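You operate a simulated robot arm through the tools that you are given. There is no shell and no other tool. Be economical: measure what you need, move in short steps, check, and stop when the job is done.

You are at the controls of a simulated robot arm. One attempt, no reset.

## Task
Take the contact wheel on the top of the finishing bench and put it away on the top of the packing bench. Take the L cover plate from the top of the finishing bench and put it on the lower shelf of the finishing bench. Take the red brush on the top of the finishing bench and put it away on the top of the steel bench. Put the blue tap box marked "basin" from the top of the finishing bench on the top of the assembly bench and the blue tap box labelled "sink" on the shelf of the short bench. Take the brass shell and put it on the shelf of the bench by the belt rack. Any order will do. Set down upright: brass shell.

Only the result counts: the job must be done as asked and must still hold three seconds after the hand-in. Knocking over, shifting, dropping, spilling or breaking anything else fails it. Lids that push on must go on centred and level and be pressed home; caps that screw on are set level and turned clockwise until they are tight.

## Robot
A 7-joint arm with a fingered hand on a trunk, on a base that drives. Base frame: it is fixed to the floor where the robot stands at the start and does not move with it; the origin is under the middle of the robot, x ahead of it, y to its left, z up. Readings come in mm, degrees, newtons and seconds.
With the tool pointing down near the work surface it reaches from about 340 to 700 mm from the robot's upright axis, wherever it stands. Its first joint turns from -69.0 to 172.0 degrees. Places, roughly: blue tap box [750, 1500, 1000]; brass shell (6x6x8 cm) [-1600, 2300, 900]; contact wheel [500, 0, 1000]; cover plate [750, 1000, 1000]; lower shelf of the finishing bench [600, 1300, 300]; red brush (6x3x7 cm) [900, 1000, 900]; shelf of the bench by the belt rack [-2300, 4100, 400]; shelf of the short bench [700, 3300, 300]; top of the assembly bench [2900, 1800, 900]; top of the packing bench [5300, 6000, 800]; top of the steel bench [5400, 9000, 900]. Payload 3.4 kg.
Tool frame: the origin (TCP) lies between the finger pads and is the grasp point; the fingertips stand 25 mm ahead of it; z points along the fingers, y is the line along which they close. Largest opening 88 mm; the body of the gripper starts 29 mm behind the TCP. The gripper is a hand of 4 fingers: y runs from the thumb to the fingers, the wrist lies at [-13, -97, -162] in the tool frame, and closing takes about 1.5 s.
Orientation is told as [roll, pitch, yaw] about the base's x, y, z axes, in that order, counted from this pose: with the fingers straight down and the wrist toward the robot, the tool's x, y and z point along [0, 1, 0], [1, 0, 0] and [0, 0, -1] of the base frame.

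## Interface
- The arm moves only by the tool step_arm. Its argument "commands" is a list of rows, each an object of numbers (a shift or turn left out is 0, a gripper value left out holds the last): "dx", "dy", "dz": the shift along the base's x, y, z in mm; "rx", "ry", "rz": the turn, a rotation vector about the base's x, y, z in degrees. In form: [{"dx": .., "dy": .., "dz": .., "rx": .., "ry": .., "rz": ..}, ...]. A call has 1 to 12 rows; each row is the pose to reach, as a shift and turn from the pose commanded when the call began. "claw" is the closure in counts, from 0 (fully open) to 255 (shut), set as the call begins (left out, the last holds). Rows are played at 5 a second. More than 50 mm and 8.6 degrees between two rows, or a gripper value outside its range, and nothing of the call is played. Where a pose cannot be reached the arm comes as near as it can. A force on the tool above 40 N (or 10 N above the force at the start of the call, whichever is more), or a blocked arm, ends the call early, and 0.2 s more pass. The fingers move at their own pace (about 108 mm/s each) and stop on an object; they squeeze with about 25 N. The grip force told is the motor's: it shows also when the fingers shut on nothing. Time passes only in rows, and 0.2 s behind the last, so rows that repeat a pose let the fingers close. It gives the time, the measured TCP pose, the force on the tool (base axes), the opening and the grip force at its end, in the units of the frame above (readings bear some noise), with the torque about the TCP (base axes, N m) and any sound that the robot's microphone picked up.
- Cameras (640 x 400 px; columns grow to the right, rows downward): "scene" is now at [128.9, 37.3, 1341.2]; the picture's right is [0.43, -0.90, 0.00], its down [-0.54, -0.26, -0.80] and it looks along [0.72, 0.34, -0.60] (base axes); focal length 214 px, centre (320, 200). "wrist" rides on the gripper at [64, -83, -98] in the tool frame; the picture's right is [-0.62, 0.37, -0.69], its down [-0.72, -0.63, 0.30] and it looks along [-0.32, 0.68, 0.65] (tool axes); focal length 265 px, centre (320, 200). There is no depth. A picture from a camera that has moved, and an enlarged one, comes with that camera's place and axes in the base frame and with its lens.
- get_image(camera): a new picture of that camera. No time passes.
- move_column(by): slides the trunk up (or, below 0, down) by that many mm; the arm and the scene camera ride with it, the base frame stays. It gives what a move gives, with no picture.
- roll_base(legs): drives the robot by 1 to 6 legs, each [ahead, left, turn to the left] in mm, mm and degrees, along the robot's own axes; the way and the turn of a leg run together, so that a leg with both is an arc; at most 1500 mm and 180 degrees a leg. The arm and the cameras ride along, it lands a little off, and it stops where it bumps. It gives what a move gives.
- grasp_type(shape): the hand has 4 fingers and takes this shape, open, in about a second: jaw (thumb against the fingers, like two jaws); tri (thumb and two fingers); tip (a fingertip pinch); poke (one finger out to press); point (the index stretched); flat (the hand flat); cup (the hand cupped); fist (a fist). The gripper value then closes the fingers along that shape, each until it touches; the sizes above hold for jaw. It gives what a move gives, with no picture.
- head_to(pan, tilt): turns the head with the scene camera to pan (to the left, within 86 degrees either way) and tilt (down, from -29 to 69), counted from straight ahead of the robot. It gives what a move gives.
- zoom(camera, box): a new picture of the part [left, top, right, bottom] of that camera's present view, enlarged. No time passes.
- hand_in(): hands the job in; it is judged then, once.

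Go step by step. Nothing tells you exact positions but the pictures and the camera data: compare them with the known pose of the tool, close in by small moves and look again before you grip or let go. The budget is 186 turns and 144 pictures, counting those below and the enlarged ones. Unless the task says otherwise, let go and move clear before handing in, and close with one line.

The tools are called after "Call:" as a command line: name --argument value ..., lists and objects as JSON in quotes. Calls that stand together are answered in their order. step_arm: Moves the arm, as the interface text tells. Its arguments: {"type":"object","properties":{"commands":{"type":"array"},"claw":{"type":"number"}},"required":["commands"]} The other tools are called the same way: move_column (by) slides the trunk up or down; grasp_type (shape) gives the hand a shape; roll_base (legs) drives the base; head_to (pan, tilt) turns the head that bears the scene camera; get_image (camera) takes a picture; zoom (camera, box) takes an enlarged picture of a part of a camera's view; hand_in () hands the job in.

At the start:

```text
time: 0.0
eef_pos: [194.7, 196.1, 1182.6]
ee_rot: [0.1, 0.8, -0.5]
wrist_force: [0.2, -0.1, 0.1]
wrist_torque: [-0.01, 0.01, -0.01]
grip_width: 87.9
grasp_force: 0.1
shape: jaw
trunk travel left (down, up): [-650.0, 190.0]
robot x, y, heading: [-6.1, 2.4, -0.1]
head pan, tilt: [21.0, 68.8]
```

scene: 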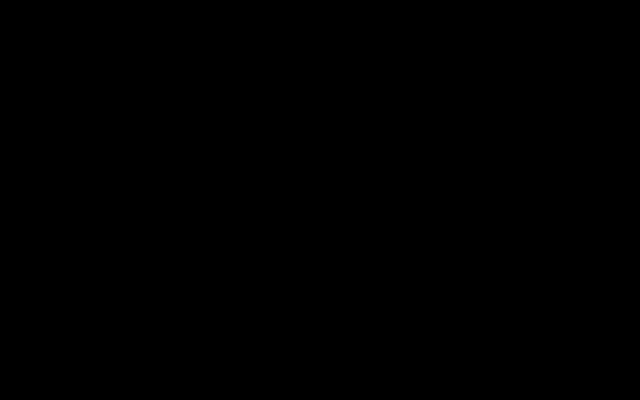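
wrist: 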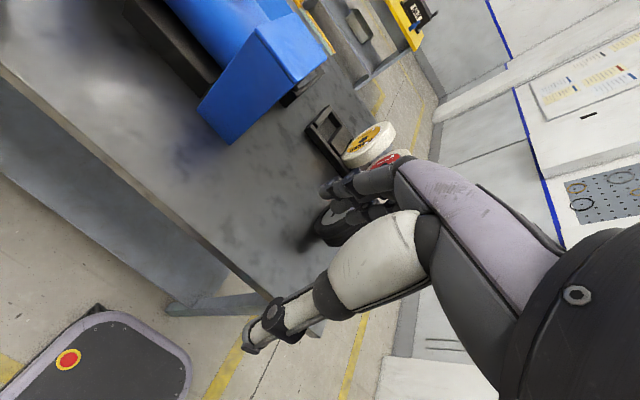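

The scene picture is black; the wrist picture shows a bench with a blue machine. I'll take a fresh scene picture and tilt the head up a little.

Call:
head_to --pan 20 --tilt 30

Call:
get_image --camera "scene"

```text
time: 1.1
eef_pos: [196.0, 197.0, 1181.9]
ee_rot: [-0.1, 0.8, -0.5]
wrist_force: [-0.4, 0.3, 0.1]
wrist_torque: [0.0, 0.01, -0.03]
grip_width: 88.0
grasp_force: 0.0
shape: jaw
trunk travel left (down, up): [-650.0, 190.0]
robot x, y, heading: [-1.5, -3.4, -0.2]
head pan, tilt: [20.0, 30.0]
```

```text
141 pictures are left
camera scene: at [134.3, 34.0, 1350.8], right [0.38, -0.92, 0.0], down [-0.47, -0.19, -0.86], along [0.8, 0.33, -0.51], focal length 214 px, centre (320, 200)
```

scene: 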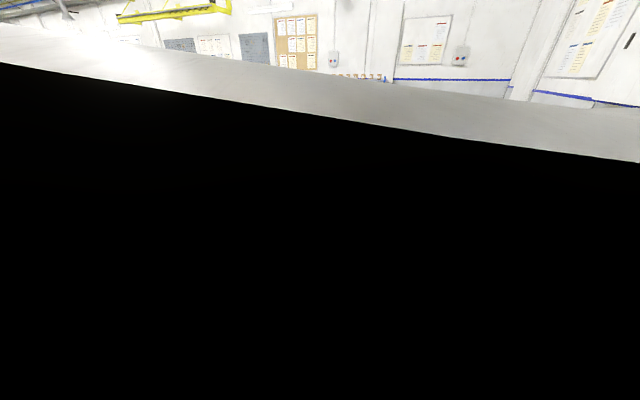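

The scene camera's view is blocked by something close, perhaps the robot's own arm or a fixture. I'll look to other directions.

Call:
head_to --pan 75 --tilt 25

Call:
get_image --camera "scene"

Call:
get_image --camera "wrist"

```text
time: 2.3
eef_pos: [196.5, 197.5, 1181.3]
ee_rot: [-0.2, 1.2, -0.5]
wrist_force: [0.5, -0.5, -0.3]
wrist_torque: [-0.03, 0.0, -0.02]
grip_width: 87.7
grasp_force: 0.0
shape: jaw
trunk travel left (down, up): [-650.0, 190.0]
robot x, y, heading: [2.3, -0.4, 0.2]
head pan, tilt: [75.0, 25.0]
```

```text
140 pictures are left
camera scene: at [129.4, 45.7, 1355.3], right [0.5, -0.87, 0.0], down [-0.4, -0.23, -0.89], along [0.77, 0.44, -0.47], focal length 214 px, centre (320, 200)
```

scene: 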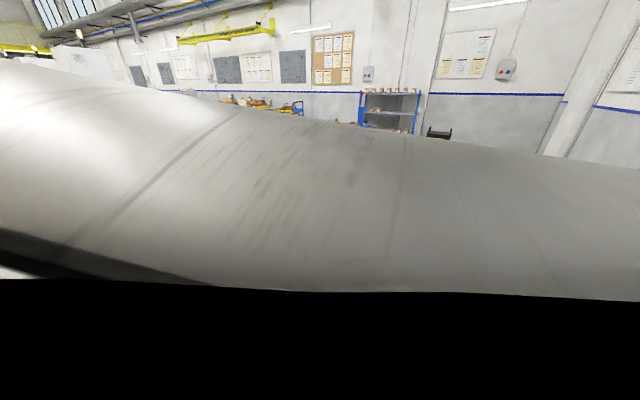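

```text
139 pictures are left
camera wrist: at [115.7, 262.2, 1280.2], right [0.38, -0.62, 0.69], down [-0.64, -0.71, -0.29], along [0.67, -0.33, -0.67], focal length 265 px, centre (320, 200)
```

wrist: 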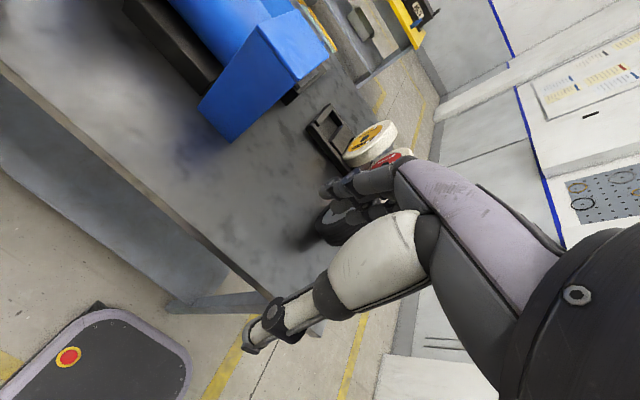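

The arm's upper link blocks the head camera, and the head seems to still be turning. I'll let time pass and look again.

Call:
step_arm --commands '[{"dz": 0}, {"dz": 0}, {"dz": 0}, {"dz": 0}, {"dz": 0}]'

Call:
get_image --camera "scene"

```text
time: 3.5
eef_pos: [196.3, 197.5, 1180.6]
ee_rot: [-0.3, 1.2, -0.5]
wrist_force: [0.9, -0.6, 0.0]
wrist_torque: [0.01, 0.04, 0.02]
grip_width: 88.2
grasp_force: 0.1
shape: jaw
trunk travel left (down, up): [-650.0, 190.0]
robot x, y, heading: [-3.4, 0.5, 0.3]
head pan, tilt: [75.0, 25.0]
```

```text
138 pictures are left
camera scene: at [129.3, 46.2, 1355.8], right [0.51, -0.86, 0.0], down [-0.4, -0.23, -0.89], along [0.77, 0.45, -0.46], focal length 214 px, centre (320, 200)
```

scene: 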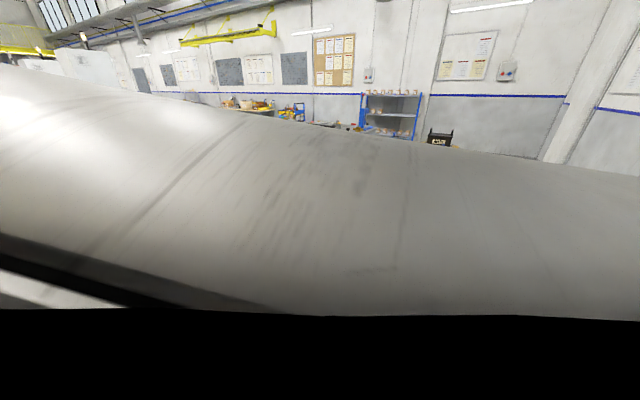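

The head is pressing against the folded arm. I'll move the head back straight and swing the hand out to the left to clear the view.

Call:
head_to --pan 0 --tilt 30

Call:
step_arm --commands '[{"dy": 40}, {"dy": 80}, {"dy": 120, "dx": -10}, {"dy": 160, "dx": -20}, {"dy": 200, "dx": -30}, {"dy": 240, "dx": -40}, {"dy": 280, "dx": -50}, {"dy": 320, "dx": -60}, {"dy": 340, "dx": -70}, {"dy": 340, "dx": -70}]'

Call:
get_image --camera "scene"

```text
time: 5.0
eef_pos: [196.4, 195.7, 1181.1]
ee_rot: [-0.1, 1.0, -0.7]
wrist_force: [0.2, 0.4, 0.2]
wrist_torque: [-0.03, 0.02, -0.03]
grip_width: 87.9
grasp_force: 0.0
shape: jaw
trunk travel left (down, up): [-650.0, 190.0]
robot x, y, heading: [1.5, -2.3, -0.0]
head pan, tilt: [0.0, 30.0]
```

```text
time: 7.2
eef_pos: [186.1, 271.3, 1154.3]
ee_rot: [1.8, 6.3, -1.7]
wrist_force: [1.2, -0.4, 0.3]
wrist_torque: [0.01, -0.05, 0.0]
grip_width: 87.9
grasp_force: 0.0
shape: jaw
out of reach, approached as far as the arm can: row 3, 4, 5, 6, 7, 8, 9, 10
trunk travel left (down, up): [-650.0, 190.0]
robot x, y, heading: [-2.1, -2.1, -0.2]
head pan, tilt: [0.0, 30.0]
```

```text
137 pictures are left
camera scene: at [132.6, 34.6, 1347.1], right [0.39, -0.92, 0.0], down [-0.5, -0.21, -0.84], along [0.77, 0.33, -0.54], focal length 214 px, centre (320, 200)
```

scene: 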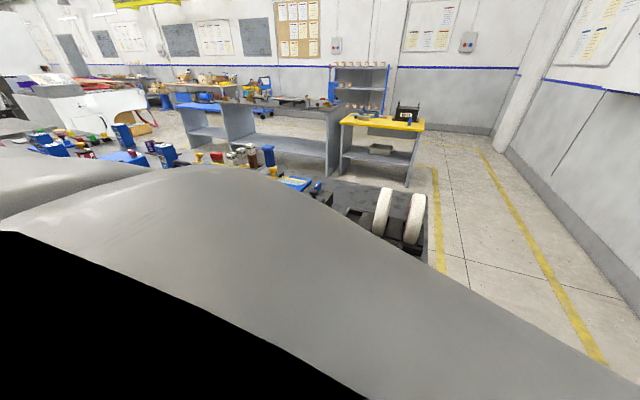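

The view is still partly hidden by the upper arm; a straight-yaw tool can't go left. I'll turn the tool with the arm and reach out.

Call:
step_arm --commands '[{"rz": 8, "dz": 10}, {"rz": 16, "dz": 20, "dy": 20}, {"rz": 24, "dz": 30, "dy": 40}, {"rz": 32, "dz": 40, "dy": 60}, {"rz": 40, "dz": 40, "dy": 90}, {"rz": 48, "dz": 40, "dy": 120}, {"rz": 56, "dz": 40, "dy": 150}, {"rz": 64, "dz": 40, "dy": 180}, {"rz": 70, "dz": 40, "dy": 210}, {"rz": 70, "dz": 40, "dy": 240}, {"rz": 70, "dz": 40, "dy": 240}]'

Call:
get_image --camera "scene"

```text
time: 9.6
eef_pos: [176.5, 352.7, 1181.4]
ee_rot: [0.7, -1.4, 69.3]
wrist_force: [0.2, 0.6, -0.7]
wrist_torque: [0.0, -0.01, 0.01]
grip_width: 87.8
grasp_force: 0.0
shape: jaw
out of reach, approached as far as the arm can: row 4, 5, 6, 7, 8, 9, 10, 11
trunk travel left (down, up): [-650.0, 190.0]
robot x, y, heading: [-3.6, -2.8, -0.0]
head pan, tilt: [0.0, 30.0]
```

```text
136 pictures are left
camera scene: at [141.1, 9.1, 1354.6], right [0.1, -1.0, 0.0], down [-0.47, -0.05, -0.88], along [0.88, 0.09, -0.47], focal length 214 px, centre (320, 200)
```

scene: 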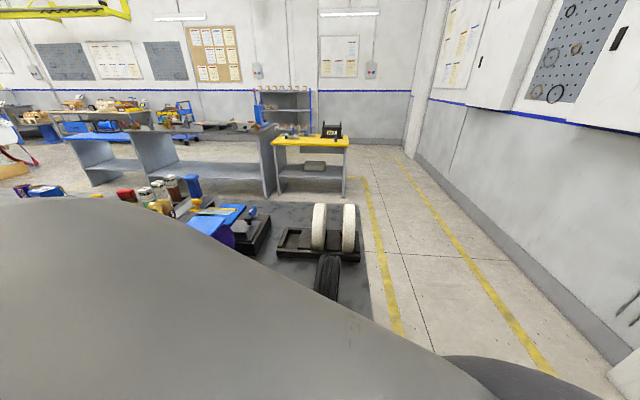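

I now see two white felt wheels on a rack and a black ribbed wheel (probably the contact wheel). I'll raise the trunk and look again with the head higher.

Call:
move_column --by 180

Call:
step_arm --commands '[{"dy": 30, "dz": -20}, {"dy": 60, "dz": -40}, {"dy": 90, "dz": -60}, {"dy": 120, "dz": -80}, {"dy": 150, "dz": -100}, {"dy": 180, "dz": -120, "dx": -20}, {"dy": 200, "dz": -130, "dx": -40}, {"dy": 200, "dz": -130, "dx": -60}, {"dy": 200, "dz": -130, "dx": -60}]'

Call:
head_to --pan 0 --tilt 45

Call:
get_image --camera "scene"

```text
time: 11.6
eef_pos: [180.7, 352.6, 1359.1]
ee_rot: [0.9, -1.2, 68.9]
wrist_force: [0.3, 0.4, -0.6]
wrist_torque: [-0.01, 0.0, 0.0]
grip_width: 88.0
grasp_force: 0.0
shape: jaw
trunk travel left (down, up): [-830.0, 10.0]
robot x, y, heading: [-0.7, -0.8, -0.3]
head pan, tilt: [0.0, 30.0]
```

```text
time: 13.6
eef_pos: [141.8, 362.0, 1273.5]
ee_rot: [3.6, -0.4, 68.7]
wrist_force: [-0.1, 0.1, 0.0]
wrist_torque: [-0.02, 0.0, -0.01]
grip_width: 87.8
grasp_force: 0.0
shape: jaw
out of reach, approached as far as the arm can: row 1, 2, 3, 4, 5, 6, 7, 8, 9
trunk travel left (down, up): [-830.0, 10.0]
robot x, y, heading: [-2.9, -0.7, 0.1]
head pan, tilt: [0.0, 30.0]
```

```text
time: 14.3
eef_pos: [140.6, 361.9, 1272.8]
ee_rot: [3.5, -0.3, 68.6]
wrist_force: [0.7, 0.6, -0.5]
wrist_torque: [-0.02, 0.03, 0.02]
grip_width: 87.8
grasp_force: 0.1
shape: jaw
trunk travel left (down, up): [-830.0, 10.0]
robot x, y, heading: [-0.6, 1.2, -0.0]
head pan, tilt: [0.0, 45.0]
```

```text
135 pictures are left
camera scene: at [135.4, 1.2, 1516.4], right [0.01, -1.0, 0.0], down [-0.64, -0.01, -0.77], along [0.77, 0.01, -0.64], focal length 214 px, centre (320, 200)
```

scene: 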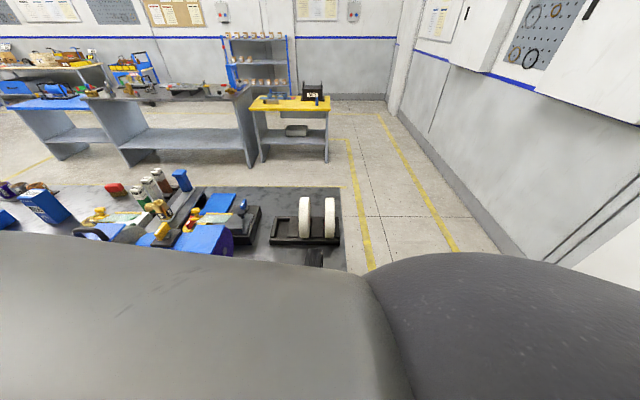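

The elbow sits in front of the head. I'll try reaching forward over the bench, well above the objects, and see how the arm unfolds.

Call:
step_arm --commands '[{"dx": 30, "rz": -8}, {"dx": 60, "rz": -16}, {"dx": 90, "rz": -24}, {"dx": 120, "rz": -32}, {"dx": 150, "rz": -40}, {"dx": 180, "rz": -40}, {"dx": 210, "rz": -40}, {"dx": 240, "rz": -40}, {"dx": 270, "rz": -40}, {"dx": 270, "rz": -40}]'

Call:
get_image --camera "scene"

```text
time: 16.7
eef_pos: [409.4, 292.3, 1300.3]
ee_rot: [3.9, -0.8, 25.7]
wrist_force: [0.7, 0.9, -0.2]
wrist_torque: [0.02, 0.05, -0.03]
grip_width: 88.1
grasp_force: 0.1
shape: jaw
out of reach, approached as far as the arm can: row 1, 2, 3, 4, 5, 6, 7, 8, 9, 10
trunk travel left (down, up): [-830.0, 10.0]
robot x, y, heading: [-1.8, -3.6, 0.1]
head pan, tilt: [0.0, 45.0]
stopped in row 10: the arm was blocked; the commanded pose is now the measured one
```

```text
134 pictures are left
camera scene: at [131.4, -0.6, 1509.1], right [0.0, -1.0, 0.0], down [-0.71, 0.0, -0.71], along [0.71, 0.0, -0.71], focal length 214 px, centre (320, 200)
```

scene: 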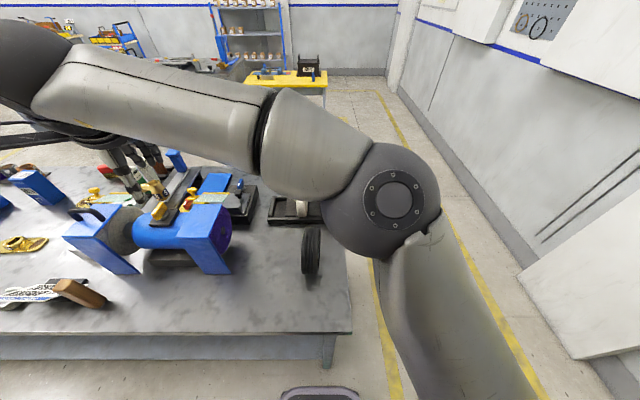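

The arm has unfolded with its elbow to the right and the head can see the bench. The contact wheel stands near (485, 23, 940); I'll zoom in on the bench.

Call:
zoom --camera "scene" --box '[240, 160, 400, 300]'

Call:
zoom --camera "scene" --box '[0, 130, 260, 330]'

Call:
head_to --pan 60 --tilt 40

Call:
get_image --camera "scene"

```text
2.86 times, centred on (320, 230) of scene
camera zoom: at [131.4, -0.6, 1509.1], right [0.0, -1.0, 0.0], down [-0.71, 0.0, -0.71], along [0.71, 0.0, -0.71], focal length 613 px, centre (320, 114)
```

zoom: 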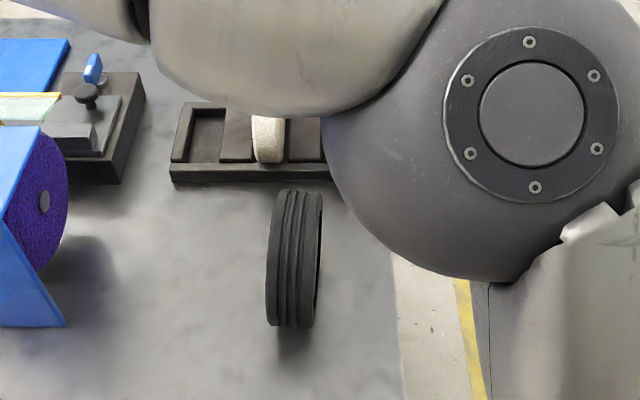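

```text
2.00 times, centred on (130, 230) of scene
camera zoom: at [131.4, -0.6, 1509.1], right [0.0, -1.0, 0.0], down [-0.71, 0.0, -0.71], along [0.71, 0.0, -0.71], focal length 429 px, centre (700, 140)
```

zoom: 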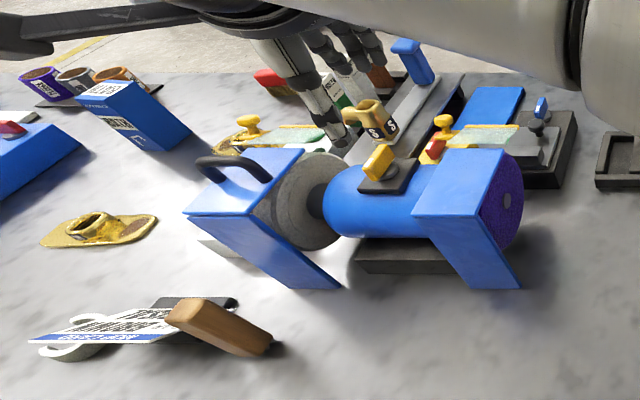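

```text
time: 18.0
eef_pos: [407.6, 292.7, 1300.6]
ee_rot: [3.8, -0.8, 25.8]
wrist_force: [-0.7, -0.6, 0.4]
wrist_torque: [0.01, 0.01, 0.0]
grip_width: 88.2
grasp_force: 0.1
shape: jaw
trunk travel left (down, up): [-830.0, 10.0]
robot x, y, heading: [-3.4, 0.4, -0.0]
head pan, tilt: [60.0, 40.0]
```

```text
131 pictures are left
camera scene: at [93.1, 73.6, 1516.3], right [0.87, -0.5, 0.0], down [-0.32, -0.56, -0.77], along [0.38, 0.66, -0.64], focal length 214 px, centre (320, 200)
```

scene: 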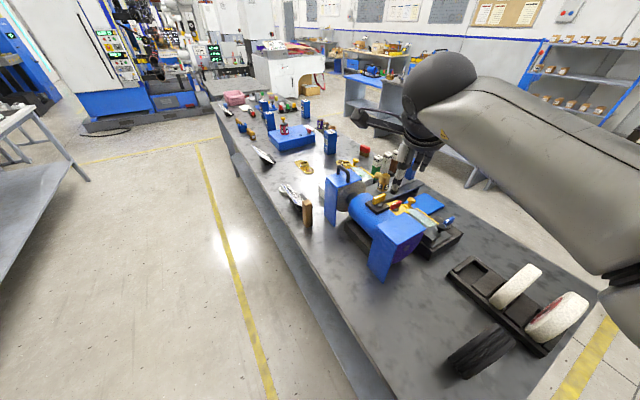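

I have a good overview: the bench runs along +y with the grinder, cover plates, boxes and brushes. The black ribbed contact wheel stands on edge near (467, 28, 968), radius about 67, turned about -9°. I'll bring the hand above it with the tool turned so the jaws close on its width.

Call:
step_arm --commands '[{"dx": 5, "dy": -30, "rz": 8}, {"dx": 15, "dy": -60, "rz": 16}, {"dx": 25, "dy": -90, "rz": 24}, {"dx": 35, "dy": -120, "rz": 32}, {"dx": 40, "dy": -150, "rz": 40}, {"dx": 45, "dy": -180, "rz": 48}, {"dx": 50, "dy": -210, "rz": 55}, {"dx": 55, "dy": -240, "rz": 55, "dz": -30}, {"dx": 60, "dy": -265, "rz": 55, "dz": -60}, {"dx": 60, "dy": -265, "rz": 55, "dz": -100}, {"dx": 60, "dy": -265, "rz": 55, "dz": -100}]'

Call:
head_to --pan 10 --tilt 50

Call:
get_image --camera "scene"

Call:
get_image --camera "wrist"

```text
time: 20.4
eef_pos: [362.8, 31.9, 1245.9]
ee_rot: [3.6, -0.7, 80.9]
wrist_force: [0.9, 0.0, -0.3]
wrist_torque: [-0.02, 0.01, 0.0]
grip_width: 88.1
grasp_force: 0.0
shape: jaw
out of reach, approached as far as the arm can: row 6, 7, 8, 9, 10, 11
trunk travel left (down, up): [-830.0, 10.0]
robot x, y, heading: [1.2, 2.2, 0.1]
head pan, tilt: [60.0, 40.0]
```

```text
time: 21.6
eef_pos: [361.6, 31.2, 1244.7]
ee_rot: [3.6, -0.8, 81.0]
wrist_force: [-0.1, 0.1, 1.7]
wrist_torque: [0.01, -0.03, -0.01]
grip_width: 88.1
grasp_force: 0.0
shape: jaw
trunk travel left (down, up): [-830.0, 10.0]
robot x, y, heading: [1.6, 2.2, -0.3]
head pan, tilt: [10.0, 50.0]
```

```text
130 pictures are left
camera scene: at [126.4, 13.4, 1502.2], right [0.17, -0.98, 0.0], down [-0.75, -0.13, -0.64], along [0.63, 0.11, -0.77], focal length 214 px, centre (320, 200)
```

scene: 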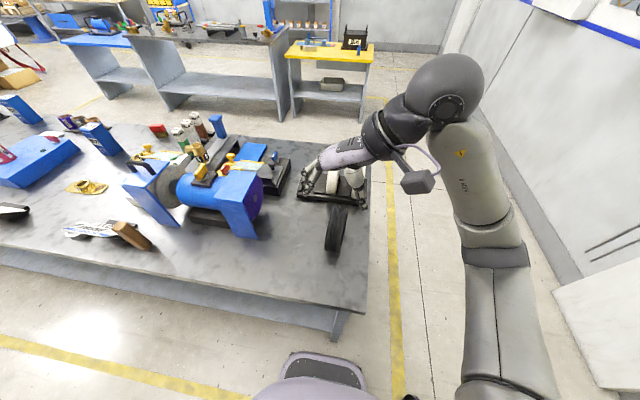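

```text
129 pictures are left
camera wrist: at [291.5, -44.1, 1346.5], right [0.71, 0.25, 0.66], down [0.59, -0.73, -0.36], along [0.39, 0.64, -0.66], focal length 265 px, centre (320, 200)
```

wrist: 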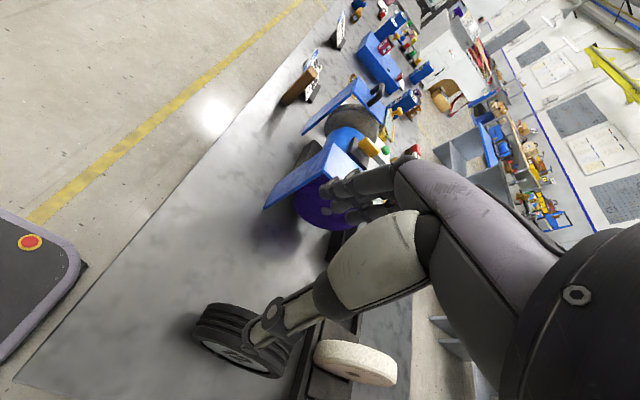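

The contact wheel is centred near (465, 25, 968). The arm was limited at height, so I'll descend while moving forward toward a point just above the wheel.

Call:
step_arm --commands '[{"dx": 20, "dz": -20, "rx": -3}, {"dx": 45, "dz": -50, "rx": -4}, {"dx": 75, "dz": -80, "rx": -4}, {"dx": 104, "dz": -110, "dy": -6, "rx": -4}, {"dx": 104, "dz": -130, "dy": -6, "rx": -4}, {"dx": 104, "dz": -130, "dy": -6, "rx": -4}]'

Call:
get_image --camera "scene"

Call:
get_image --camera "wrist"

```text
time: 23.0
eef_pos: [359.4, 57.8, 1178.7]
ee_rot: [2.8, 3.2, 80.8]
wrist_force: [-0.6, -0.9, -0.8]
wrist_torque: [-0.04, 0.0, 0.01]
grip_width: 88.1
grasp_force: 0.0
shape: jaw
out of reach, approached as far as the arm can: row 1, 2, 3, 4, 5, 6
trunk travel left (down, up): [-830.0, 10.0]
robot x, y, heading: [-1.3, -0.2, -0.1]
head pan, tilt: [10.0, 50.0]
```

```text
128 pictures are left
camera scene: at [126.7, 14.3, 1502.1], right [0.17, -0.98, 0.0], down [-0.75, -0.13, -0.64], along [0.63, 0.11, -0.77], focal length 214 px, centre (320, 200)
```

scene: 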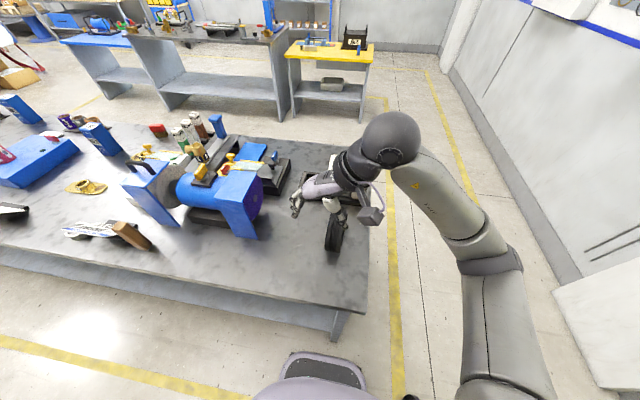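

```text
127 pictures are left
camera wrist: at [288.6, -10.2, 1285.8], right [0.71, 0.29, 0.64], down [0.59, -0.75, -0.3], along [0.39, 0.59, -0.71], focal length 265 px, centre (320, 200)
```

wrist: 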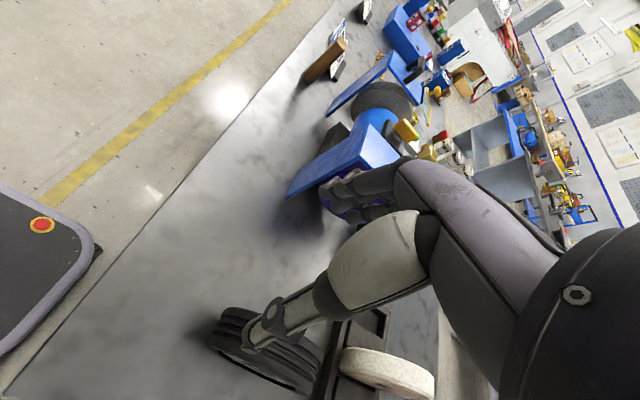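

The sideways tool yaw limits the reach here. I'll drive round to the free end of the bench (standing at about (465, -520), facing +y) so the wheel can be gripped with the wrist toward the robot.

Call:
step_arm --commands '[{"rz": -8}, {"rz": -16, "dz": 20}, {"rz": -24, "dz": 40}, {"rz": -32, "dz": 60}, {"rz": -40, "dz": 80}, {"rz": -48, "dz": 80}, {"rz": -56, "dz": 80}, {"rz": -56, "dz": 80}]'

Call:
roll_base --legs '[[0, -650, 0], [465, 0, 0], [0, 0, 90]]'

Call:
head_to --pan 0 --tilt 40

Call:
get_image --camera "scene"

```text
time: 24.8
eef_pos: [360.4, 53.5, 1261.7]
ee_rot: [2.9, 3.1, 24.8]
wrist_force: [0.6, -0.6, 0.5]
wrist_torque: [-0.01, 0.0, -0.02]
grip_width: 87.9
grasp_force: 0.0
shape: jaw
trunk travel left (down, up): [-830.0, 10.0]
robot x, y, heading: [-0.9, 1.6, -0.1]
head pan, tilt: [10.0, 50.0]
```

```text
time: 34.7
eef_pos: [404.5, -303.4, 1262.7]
ee_rot: [2.9, 3.3, 115.5]
wrist_force: [-0.3, -0.6, 0.0]
wrist_torque: [0.0, -0.02, -0.02]
grip_width: 88.0
grasp_force: 0.0
shape: jaw
trunk travel left (down, up): [-830.0, 10.0]
robot x, y, heading: [463.5, -662.8, 90.5]
head pan, tilt: [10.0, 50.0]
```

```text
time: 35.4
eef_pos: [404.6, -303.9, 1260.3]
ee_rot: [2.8, 3.2, 115.5]
wrist_force: [-0.3, -0.4, 0.4]
wrist_torque: [-0.02, -0.02, 0.03]
grip_width: 87.9
grasp_force: 0.0
shape: jaw
trunk travel left (down, up): [-830.0, 10.0]
robot x, y, heading: [461.8, -662.4, 90.6]
head pan, tilt: [0.0, 40.0]
```

```text
126 pictures are left
camera scene: at [460.6, -528.4, 1516.3], right [1.0, 0.01, 0.0], down [0.01, -0.64, -0.77], along [-0.01, 0.77, -0.64], focal length 214 px, centre (320, 200)
```

scene: 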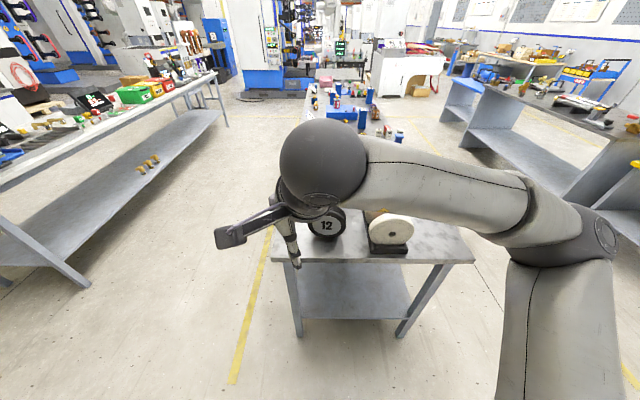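

The wheel, marked "12", stands ahead now. I'll drive 140 mm closer and bring the hand above it.

Call:
roll_base --legs '[[140, 0, 0]]'

Call:
step_arm --commands '[{"rz": -8, "dx": 10, "dy": 30, "rx": -3, "ry": -3}, {"rz": -16, "dx": 20, "dy": 60, "dz": -30, "rx": -3, "ry": -3}, {"rz": -24, "dx": 35, "dy": 90, "dz": -60, "rx": -3, "ry": -3}, {"rz": -30, "dx": 50, "dy": 120, "dz": -80, "rx": -3, "ry": -3}, {"rz": -34, "dx": 65, "dy": 150, "dz": -100, "rx": -3, "ry": -3}, {"rz": -34, "dx": 65, "dy": 180, "dz": -120, "rx": -3, "ry": -3}, {"rz": -34, "dx": 65, "dy": 180, "dz": -140, "rx": -3, "ry": -3}, {"rz": -34, "dx": 65, "dy": 180, "dz": -140, "rx": -3, "ry": -3}]'

Call:
get_image --camera "wrist"

Call:
get_image --camera "scene"

```text
time: 36.7
eef_pos: [403.4, -163.3, 1262.8]
ee_rot: [2.9, 3.1, 115.3]
wrist_force: [-1.0, 0.2, -0.3]
wrist_torque: [0.03, 0.0, 0.04]
grip_width: 88.0
grasp_force: 0.1
shape: jaw
trunk travel left (down, up): [-830.0, 10.0]
robot x, y, heading: [458.2, -521.1, 90.4]
head pan, tilt: [0.0, 40.0]
```

```text
refused: row 1 steps farther than a row can; nothing moved
```

```text
125 pictures are left
camera wrist: at [383.7, -258.5, 1367.9], right [0.42, 0.64, 0.64], down [0.91, -0.29, -0.31], along [-0.01, 0.71, -0.71], focal length 265 px, centre (320, 200)
```

wrist: 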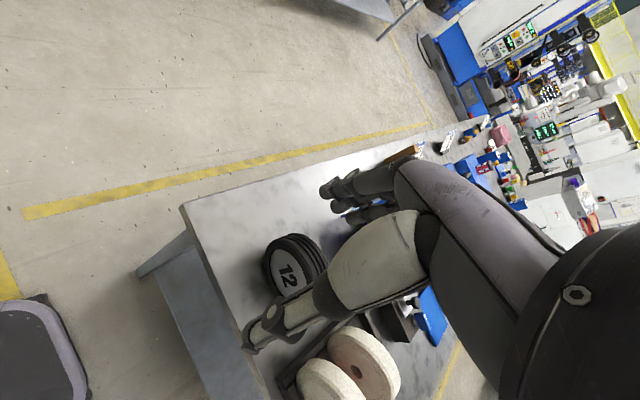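

```text
124 pictures are left
camera scene: at [459.9, -387.0, 1516.4], right [1.0, 0.01, 0.0], down [0.0, -0.64, -0.77], along [-0.01, 0.77, -0.64], focal length 214 px, centre (320, 200)
```

scene: 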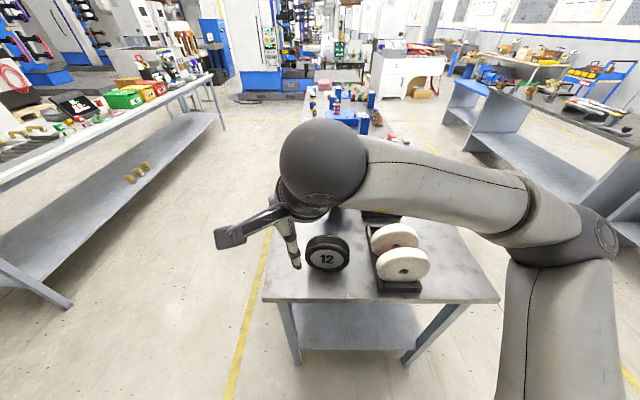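

The wheel's centre is near (478, 27, 960). I'll repeat the approach with smaller turns per row, also levelling the tool.

Call:
step_arm --commands '[{"rz": -8, "dx": 10, "dy": 30}, {"rz": -16, "dx": 20, "dy": 60, "dz": -20}, {"rz": -24, "dx": 35, "dy": 90, "dz": -40}, {"rz": -30, "dx": 50, "dy": 120, "dz": -60}, {"rz": -34, "dx": 65, "dy": 150, "dz": -80}, {"rz": -34, "dx": 75, "dy": 180, "dz": -100, "rx": 4}, {"rz": -34, "dx": 75, "dy": 190, "dz": -130, "rx": 4}, {"rz": -34, "dx": 75, "dy": 190, "dz": -150, "rx": 4}, {"rz": -34, "dx": 75, "dy": 190, "dz": -150, "rx": 4}]'

Call:
get_image --camera "wrist"

Call:
get_image --camera "scene"

```text
time: 38.7
eef_pos: [480.3, 29.4, 1111.3]
ee_rot: [2.3, -0.8, 81.4]
wrist_force: [-1.3, -1.1, -0.5]
wrist_torque: [-0.01, -0.04, 0.03]
grip_width: 88.0
grasp_force: 0.0
shape: jaw
trunk travel left (down, up): [-830.0, 10.0]
robot x, y, heading: [460.8, -523.8, 90.6]
head pan, tilt: [0.0, 40.0]
```

```text
123 pictures are left
camera wrist: at [408.2, -45.7, 1211.9], right [0.69, 0.26, 0.67], down [0.6, -0.72, -0.34], along [0.4, 0.64, -0.66], focal length 265 px, centre (320, 200)
```

wrist: 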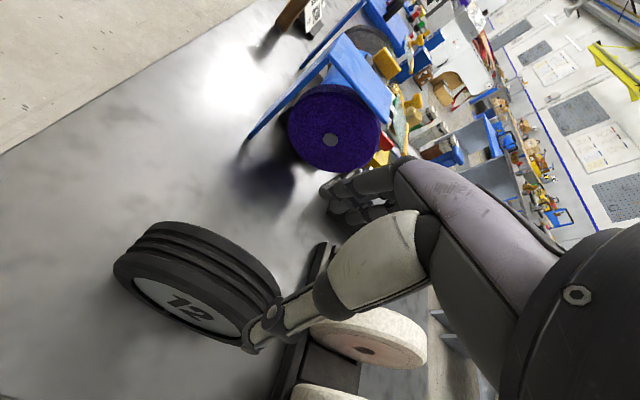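

```text
122 pictures are left
camera scene: at [459.9, -386.7, 1516.4], right [1.0, 0.01, 0.0], down [0.0, -0.64, -0.77], along [-0.01, 0.77, -0.64], focal length 214 px, centre (320, 200)
```

scene: 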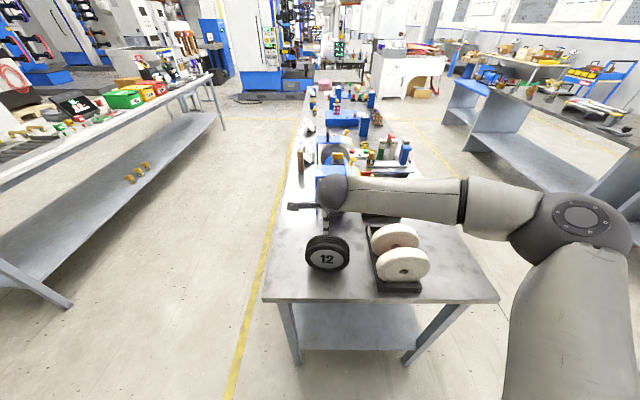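

The hand is right above the wheel midplane. I'll descend to about 1010 mm and look again.

Call:
step_arm --commands '[{"dz": -30, "rx": 1, "dx": -2, "dy": -2}, {"dz": -60, "rx": 2, "dx": -2, "dy": -2}, {"dz": -80, "rx": 2, "dx": -2, "dy": -2}, {"dz": -100, "rx": 2, "dx": -2, "dy": -2}, {"dz": -100, "rx": 2, "dx": -2, "dy": -2}]'

Call:
get_image --camera "wrist"

Call:
zoom --camera "scene" --box '[240, 150, 440, 300]'

```text
time: 39.9
eef_pos: [476.2, 24.8, 1011.0]
ee_rot: [2.8, -2.7, 81.3]
wrist_force: [0.1, 0.2, 0.8]
wrist_torque: [0.0, -0.03, 0.02]
grip_width: 88.0
grasp_force: 0.0
shape: jaw
trunk travel left (down, up): [-830.0, 10.0]
robot x, y, heading: [462.8, -518.9, 90.2]
head pan, tilt: [0.0, 40.0]
```

```text
121 pictures are left
camera wrist: at [405.0, -53.2, 1109.0], right [0.7, 0.23, 0.68], down [0.6, -0.71, -0.37], along [0.4, 0.66, -0.63], focal length 265 px, centre (320, 200)
```

wrist: 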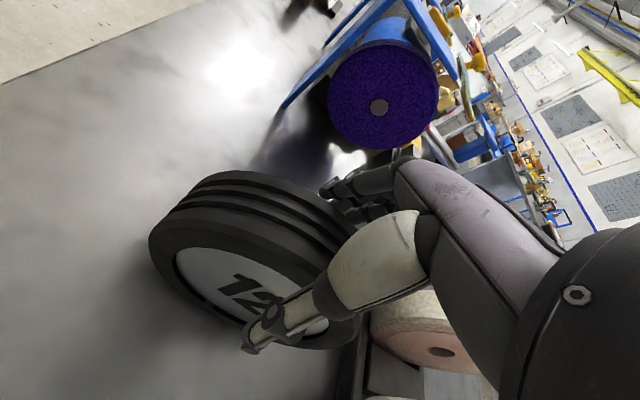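

```text
2.67 times, centred on (340, 225) of scene
camera zoom: at [460.2, -386.9, 1516.4], right [1.0, 0.01, 0.0], down [0.0, -0.64, -0.77], along [-0.01, 0.77, -0.64], focal length 572 px, centre (267, 133)
```

zoom: 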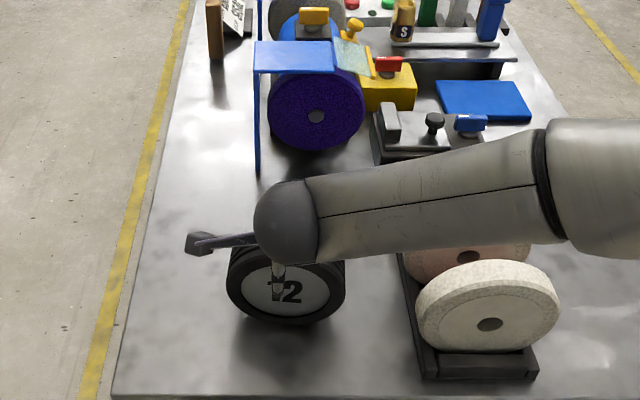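

The thumb and fingers straddle the wheel. I'll level the tool slightly and close.

Call:
step_arm --commands '[{"rx": -3, "ry": -2, "dz": -4}, {"rx": -3, "ry": -2, "dz": -6}, {"rx": -3, "ry": -2, "dz": -6}]'

Call:
step_arm --commands '[{"dz": 0}, {"dz": 0}, {"dz": 0}, {"dz": 0}, {"dz": 0}, {"dz": 0}, {"dz": 0}, {"dz": 0}, {"dz": 0}]' --claw 255

Call:
get_image --camera "wrist"

```text
time: 40.7
eef_pos: [477.3, 23.6, 1005.6]
ee_rot: [0.2, -0.1, 81.4]
wrist_force: [-0.3, -0.5, -0.2]
wrist_torque: [0.01, -0.02, -0.03]
grip_width: 88.0
grasp_force: 0.1
shape: jaw
trunk travel left (down, up): [-830.0, 10.0]
robot x, y, heading: [458.3, -525.0, 90.5]
head pan, tilt: [0.0, 40.0]
```

```text
time: 42.7
eef_pos: [477.9, 25.4, 1004.6]
ee_rot: [0.2, -0.2, 81.2]
wrist_force: [-0.2, 0.5, -0.3]
wrist_torque: [0.01, -0.02, 0.1]
grip_width: 39.5
grasp_force: 24.7
shape: jaw
trunk travel left (down, up): [-830.0, 10.0]
robot x, y, heading: [456.5, -523.5, 90.5]
head pan, tilt: [0.0, 40.0]
```

```text
119 pictures are left
camera wrist: at [401.6, -48.0, 1104.6], right [0.67, 0.27, 0.69], down [0.61, -0.73, -0.31], along [0.42, 0.63, -0.65], focal length 265 px, centre (320, 200)
```

wrist: 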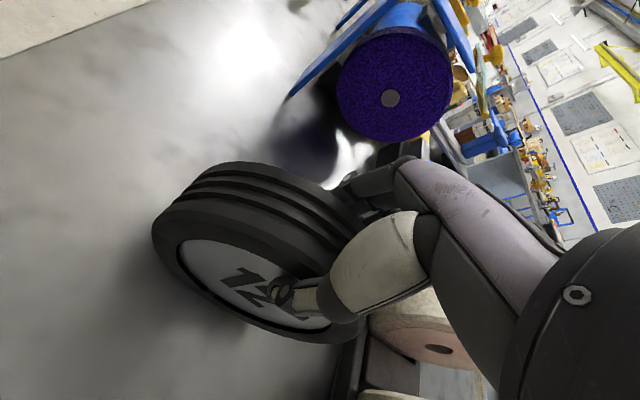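

The wheel is gripped (39.5 mm, 25 N). I'll lift it and check.

Call:
step_arm --commands '[{"dz": 30}, {"dz": 60}, {"dz": 100}, {"dz": 140}, {"dz": 180}, {"dz": 210, "dy": -30}, {"dz": 220, "dy": -60}, {"dz": 220, "dy": -100}, {"dz": 220, "dy": -140}]'

Call:
head_to --pan 0 --tilt 10

Call:
get_image --camera "scene"

Call:
get_image --camera "wrist"

```text
time: 44.7
eef_pos: [477.0, -112.8, 1223.6]
ee_rot: [0.3, -0.2, 81.2]
wrist_force: [0.4, -1.4, -13.7]
wrist_torque: [-0.04, -0.02, 0.02]
grip_width: 38.8
grasp_force: 25.2
shape: jaw
trunk travel left (down, up): [-830.0, 10.0]
robot x, y, heading: [462.2, -523.0, 90.5]
head pan, tilt: [0.0, 40.0]
```

```text
time: 45.7
eef_pos: [477.0, -111.7, 1222.4]
ee_rot: [0.2, 0.0, 81.3]
wrist_force: [0.3, 0.1, -13.2]
wrist_torque: [0.01, 0.01, 0.0]
grip_width: 39.0
grasp_force: 25.1
shape: jaw
trunk travel left (down, up): [-830.0, 10.0]
robot x, y, heading: [459.4, -520.3, 90.6]
head pan, tilt: [0.0, 10.0]
```

```text
118 pictures are left
camera scene: at [460.0, -376.9, 1563.8], right [1.0, 0.01, 0.0], down [0.0, -0.18, -0.98], along [-0.01, 0.98, -0.18], focal length 214 px, centre (320, 200)
```

scene: 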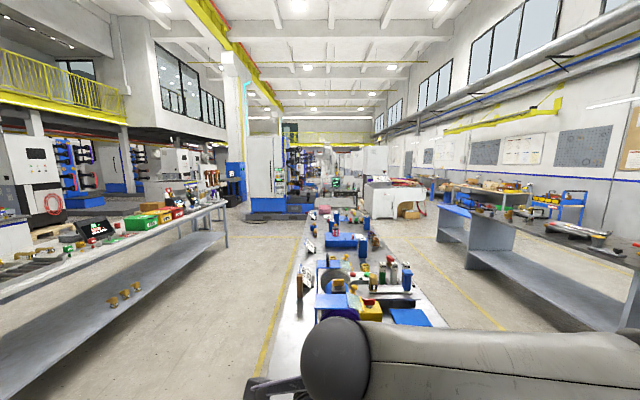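

```text
117 pictures are left
camera wrist: at [400.8, -183.5, 1322.2], right [0.67, 0.27, 0.69], down [0.61, -0.73, -0.31], along [0.42, 0.63, -0.66], focal length 265 px, centre (320, 200)
```

wrist: 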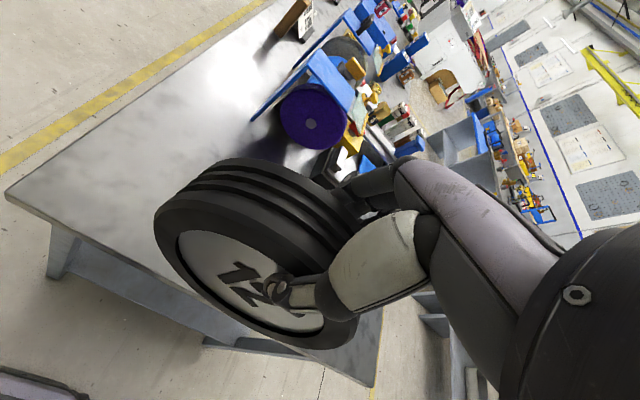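

The wheel (about 1.4 kg) is held firmly. I'll drive to the aisle right of the bench (x≈1560) and up it to about y=3300, then look.

Call:
roll_base --legs '[[0, -1100, 0], [1500, 0, 0], [1500, 0, 0], [700, 0, 0]]'

Call:
get_image --camera "scene"

Call:
head_to --pan -60 --tilt 10

Call:
get_image --camera "scene"

```text
time: 68.9
eef_pos: [1438.0, 3640.6, 1222.9]
ee_rot: [0.2, 0.0, 82.3]
wrist_force: [0.5, -0.7, -13.7]
wrist_torque: [0.01, -0.02, 0.0]
grip_width: 38.9
grasp_force: 24.7
shape: jaw
trunk travel left (down, up): [-830.0, 10.0]
robot x, y, heading: [1429.3, 3226.8, 91.4]
head pan, tilt: [0.0, 10.0]
```

```text
116 pictures are left
camera scene: at [1425.7, 3373.3, 1563.8], right [1.0, 0.02, 0.0], down [0.0, -0.17, -0.98], along [-0.02, 0.98, -0.17], focal length 214 px, centre (320, 200)
```

scene: 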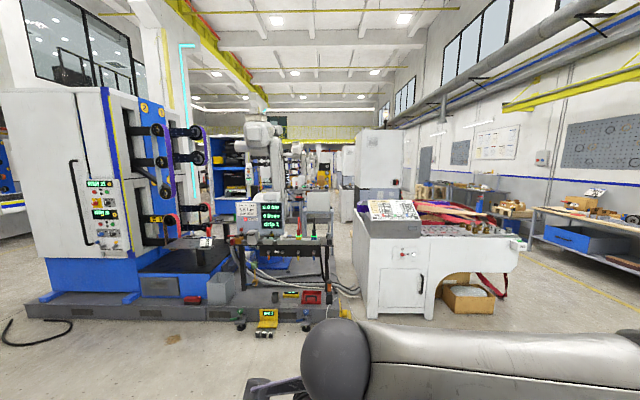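

```text
time: 70.2
eef_pos: [1438.6, 3640.0, 1223.1]
ee_rot: [0.2, 0.1, 82.3]
wrist_force: [0.0, -0.2, -13.9]
wrist_torque: [0.04, 0.02, 0.02]
grip_width: 39.0
grasp_force: 24.9
shape: jaw
trunk travel left (down, up): [-830.0, 10.0]
robot x, y, heading: [1430.7, 3227.7, 91.3]
head pan, tilt: [-60.0, 10.0]
```

```text
115 pictures are left
camera scene: at [1507.3, 3329.1, 1563.9], right [0.52, -0.85, 0.0], down [-0.15, -0.09, -0.98], along [0.84, 0.51, -0.17], focal length 214 px, centre (320, 200)
```

scene: 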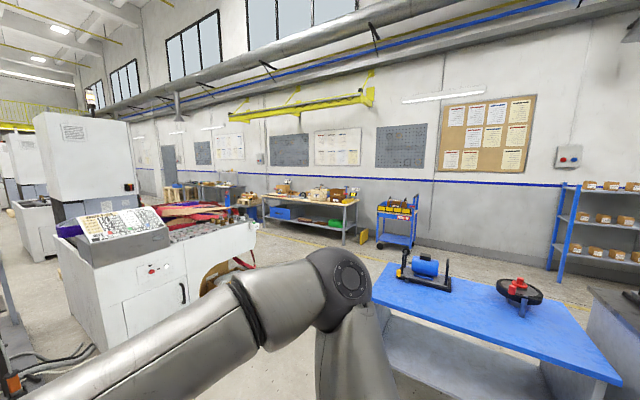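

I can see the laser table ahead-left, the blue-topped bench to the right, and benches along the right wall; the bench with blue bins ahead should be the packing bench. I'll drive through the gap at y≈4420 and look again.

Call:
roll_base --legs '[[1190, 0, 0], [0, 0, -91.4], [1400, 0, 0], [1300, 0, 0]]'

Call:
head_to --pan 45 --tilt 15

Call:
get_image --camera "scene"

```text
time: 92.8
eef_pos: [4528.7, 4374.1, 1223.1]
ee_rot: [0.2, 0.0, -9.6]
wrist_force: [0.0, -0.6, -13.3]
wrist_torque: [0.0, -0.04, -0.01]
grip_width: 38.4
grasp_force: 25.5
shape: jaw
trunk travel left (down, up): [-830.0, 10.0]
robot x, y, heading: [4118.0, 4400.4, -0.5]
head pan, tilt: [-60.0, 10.0]
```

```text
time: 94.6
eef_pos: [4529.1, 4373.7, 1223.0]
ee_rot: [0.3, 0.1, -9.6]
wrist_force: [0.6, 0.2, -13.5]
wrist_torque: [-0.01, -0.03, 0.02]
grip_width: 38.8
grasp_force: 24.4
shape: jaw
trunk travel left (down, up): [-830.0, 10.0]
robot x, y, heading: [4119.8, 4401.0, -0.8]
head pan, tilt: [45.0, 15.0]
```

```text
114 pictures are left
camera scene: at [4237.2, 4462.5, 1555.7], right [0.7, -0.72, 0.0], down [-0.19, -0.18, -0.97], along [0.69, 0.67, -0.26], focal length 214 px, centre (320, 200)
```

scene: 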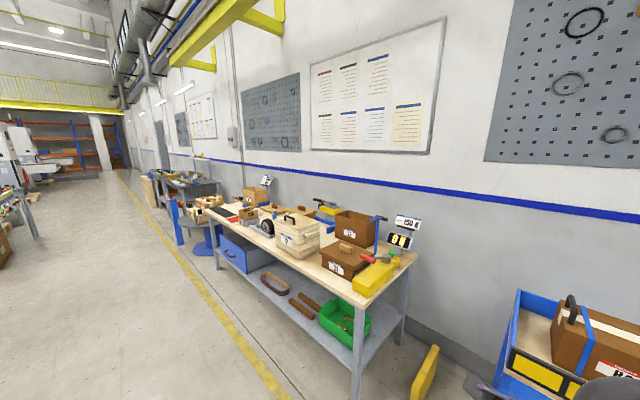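

The packing bench is ahead-left: front edge x≈4985, from y≈4900 to 7000, about 850 high. I'll slide left along it and look for a clear spot.

Call:
roll_base --legs '[[0, 1300, 0.8], [120, 0, 0]]'

Call:
head_to --pan 15 --tilt 30

Call:
get_image --camera "scene"

```text
time: 102.0
eef_pos: [4689.8, 5652.4, 1223.9]
ee_rot: [0.2, 0.0, -12.3]
wrist_force: [-0.1, 0.4, -13.9]
wrist_torque: [-0.03, -0.02, 0.02]
grip_width: 38.4
grasp_force: 25.3
shape: jaw
trunk travel left (down, up): [-830.0, 10.0]
robot x, y, heading: [4284.8, 5692.8, -3.3]
head pan, tilt: [45.0, 15.0]
```

```text
time: 103.0
eef_pos: [4688.8, 5652.1, 1222.5]
ee_rot: [0.1, 0.2, -12.3]
wrist_force: [0.4, 0.0, -13.4]
wrist_torque: [0.0, -0.01, -0.03]
grip_width: 38.6
grasp_force: 25.2
shape: jaw
trunk travel left (down, up): [-830.0, 10.0]
robot x, y, heading: [4281.6, 5694.7, -3.3]
head pan, tilt: [15.0, 30.0]
```

```text
113 pictures are left
camera scene: at [4421.1, 5709.2, 1531.6], right [0.21, -0.98, 0.0], down [-0.49, -0.1, -0.87], along [0.85, 0.18, -0.5], focal length 214 px, centre (320, 200)
```

scene: 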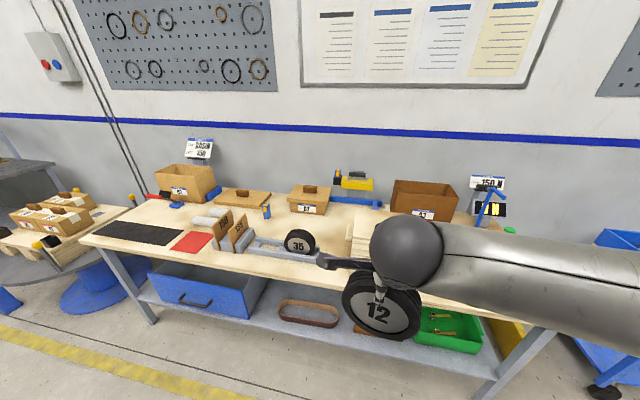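

The bench top is in view with a "35" wheel on a grey board. I'll zoom to find a bare spot.

Call:
zoom --camera "scene" --box '[80, 160, 400, 300]'

Call:
head_to --pan -35 --tilt 30

Call:
get_image --camera "scene"

```text
2.00 times, centred on (240, 230) of scene
camera zoom: at [4421.1, 5709.2, 1531.6], right [0.21, -0.98, 0.0], down [-0.49, -0.1, -0.87], along [0.85, 0.18, -0.5], focal length 429 px, centre (480, 140)
```

zoom: 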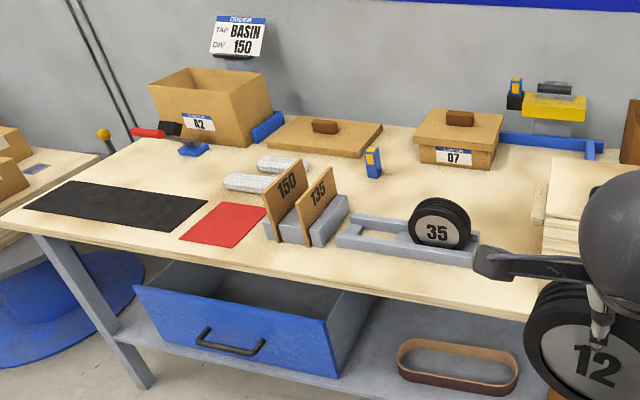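

```text
time: 104.2
eef_pos: [4689.3, 5652.2, 1222.0]
ee_rot: [0.1, 0.1, -12.2]
wrist_force: [-0.5, -0.3, -13.3]
wrist_torque: [0.05, -0.02, 0.0]
grip_width: 38.4
grasp_force: 25.0
shape: jaw
trunk travel left (down, up): [-830.0, 10.0]
robot x, y, heading: [4281.7, 5694.4, -3.0]
head pan, tilt: [-35.0, 30.0]
```

```text
111 pictures are left
camera scene: at [4404.3, 5634.6, 1531.5], right [-0.62, -0.79, 0.0], down [-0.4, 0.31, -0.87], along [0.68, -0.53, -0.5], focal length 214 px, centre (320, 200)
```

scene: 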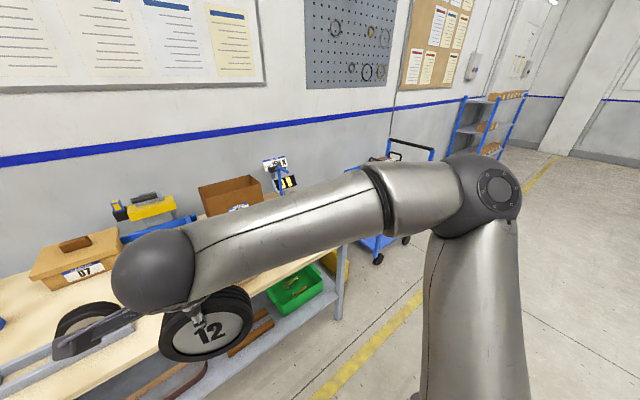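

There's a bare patch of wood right of the small rack, near (5015, 5785). I'll move up to it and bring the wheel over it, with its plane along the bench edge.

Call:
roll_base --legs '[[170, 95, 3]]'

Call:
head_to --pan 12 --tilt 45

Call:
get_image --camera "scene"

Call:
get_image --camera "wrist"

```text
time: 105.7
eef_pos: [4863.8, 5765.3, 1222.9]
ee_rot: [0.2, 0.0, -9.2]
wrist_force: [-0.3, 0.4, -13.6]
wrist_torque: [0.0, -0.01, -0.02]
grip_width: 38.9
grasp_force: 24.2
shape: jaw
trunk travel left (down, up): [-830.0, 10.0]
robot x, y, heading: [4449.6, 5786.0, 0.2]
head pan, tilt: [-35.0, 30.0]
```

```text
time: 106.9
eef_pos: [4864.6, 5765.1, 1221.6]
ee_rot: [0.1, 0.1, -9.2]
wrist_force: [0.2, 0.1, -13.3]
wrist_torque: [-0.04, -0.05, 0.0]
grip_width: 38.8
grasp_force: 25.1
shape: jaw
trunk travel left (down, up): [-830.0, 10.0]
robot x, y, heading: [4452.7, 5781.5, 0.0]
head pan, tilt: [12.0, 45.0]
```

```text
110 pictures are left
camera scene: at [4585.6, 5801.8, 1508.9], right [0.21, -0.98, 0.0], down [-0.69, -0.15, -0.71], along [0.69, 0.15, -0.71], focal length 214 px, centre (320, 200)
```

scene: 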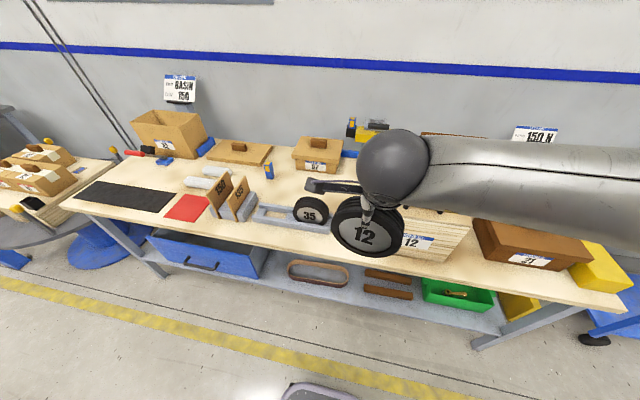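

```text
109 pictures are left
camera wrist: at [4792.4, 5841.3, 1321.6], right [0.27, -0.67, 0.69], down [-0.74, -0.6, -0.3], along [0.62, -0.43, -0.66], focal length 265 px, centre (320, 200)
```

wrist: 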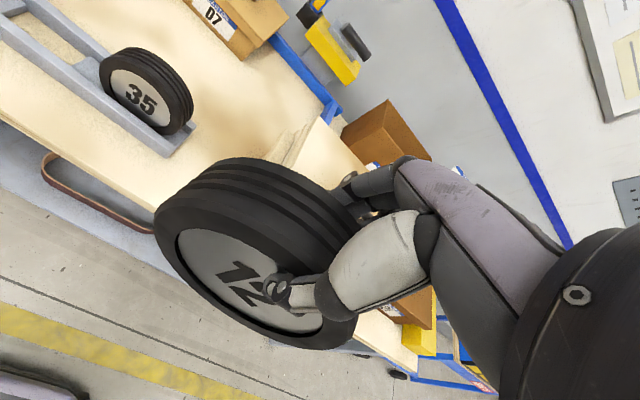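

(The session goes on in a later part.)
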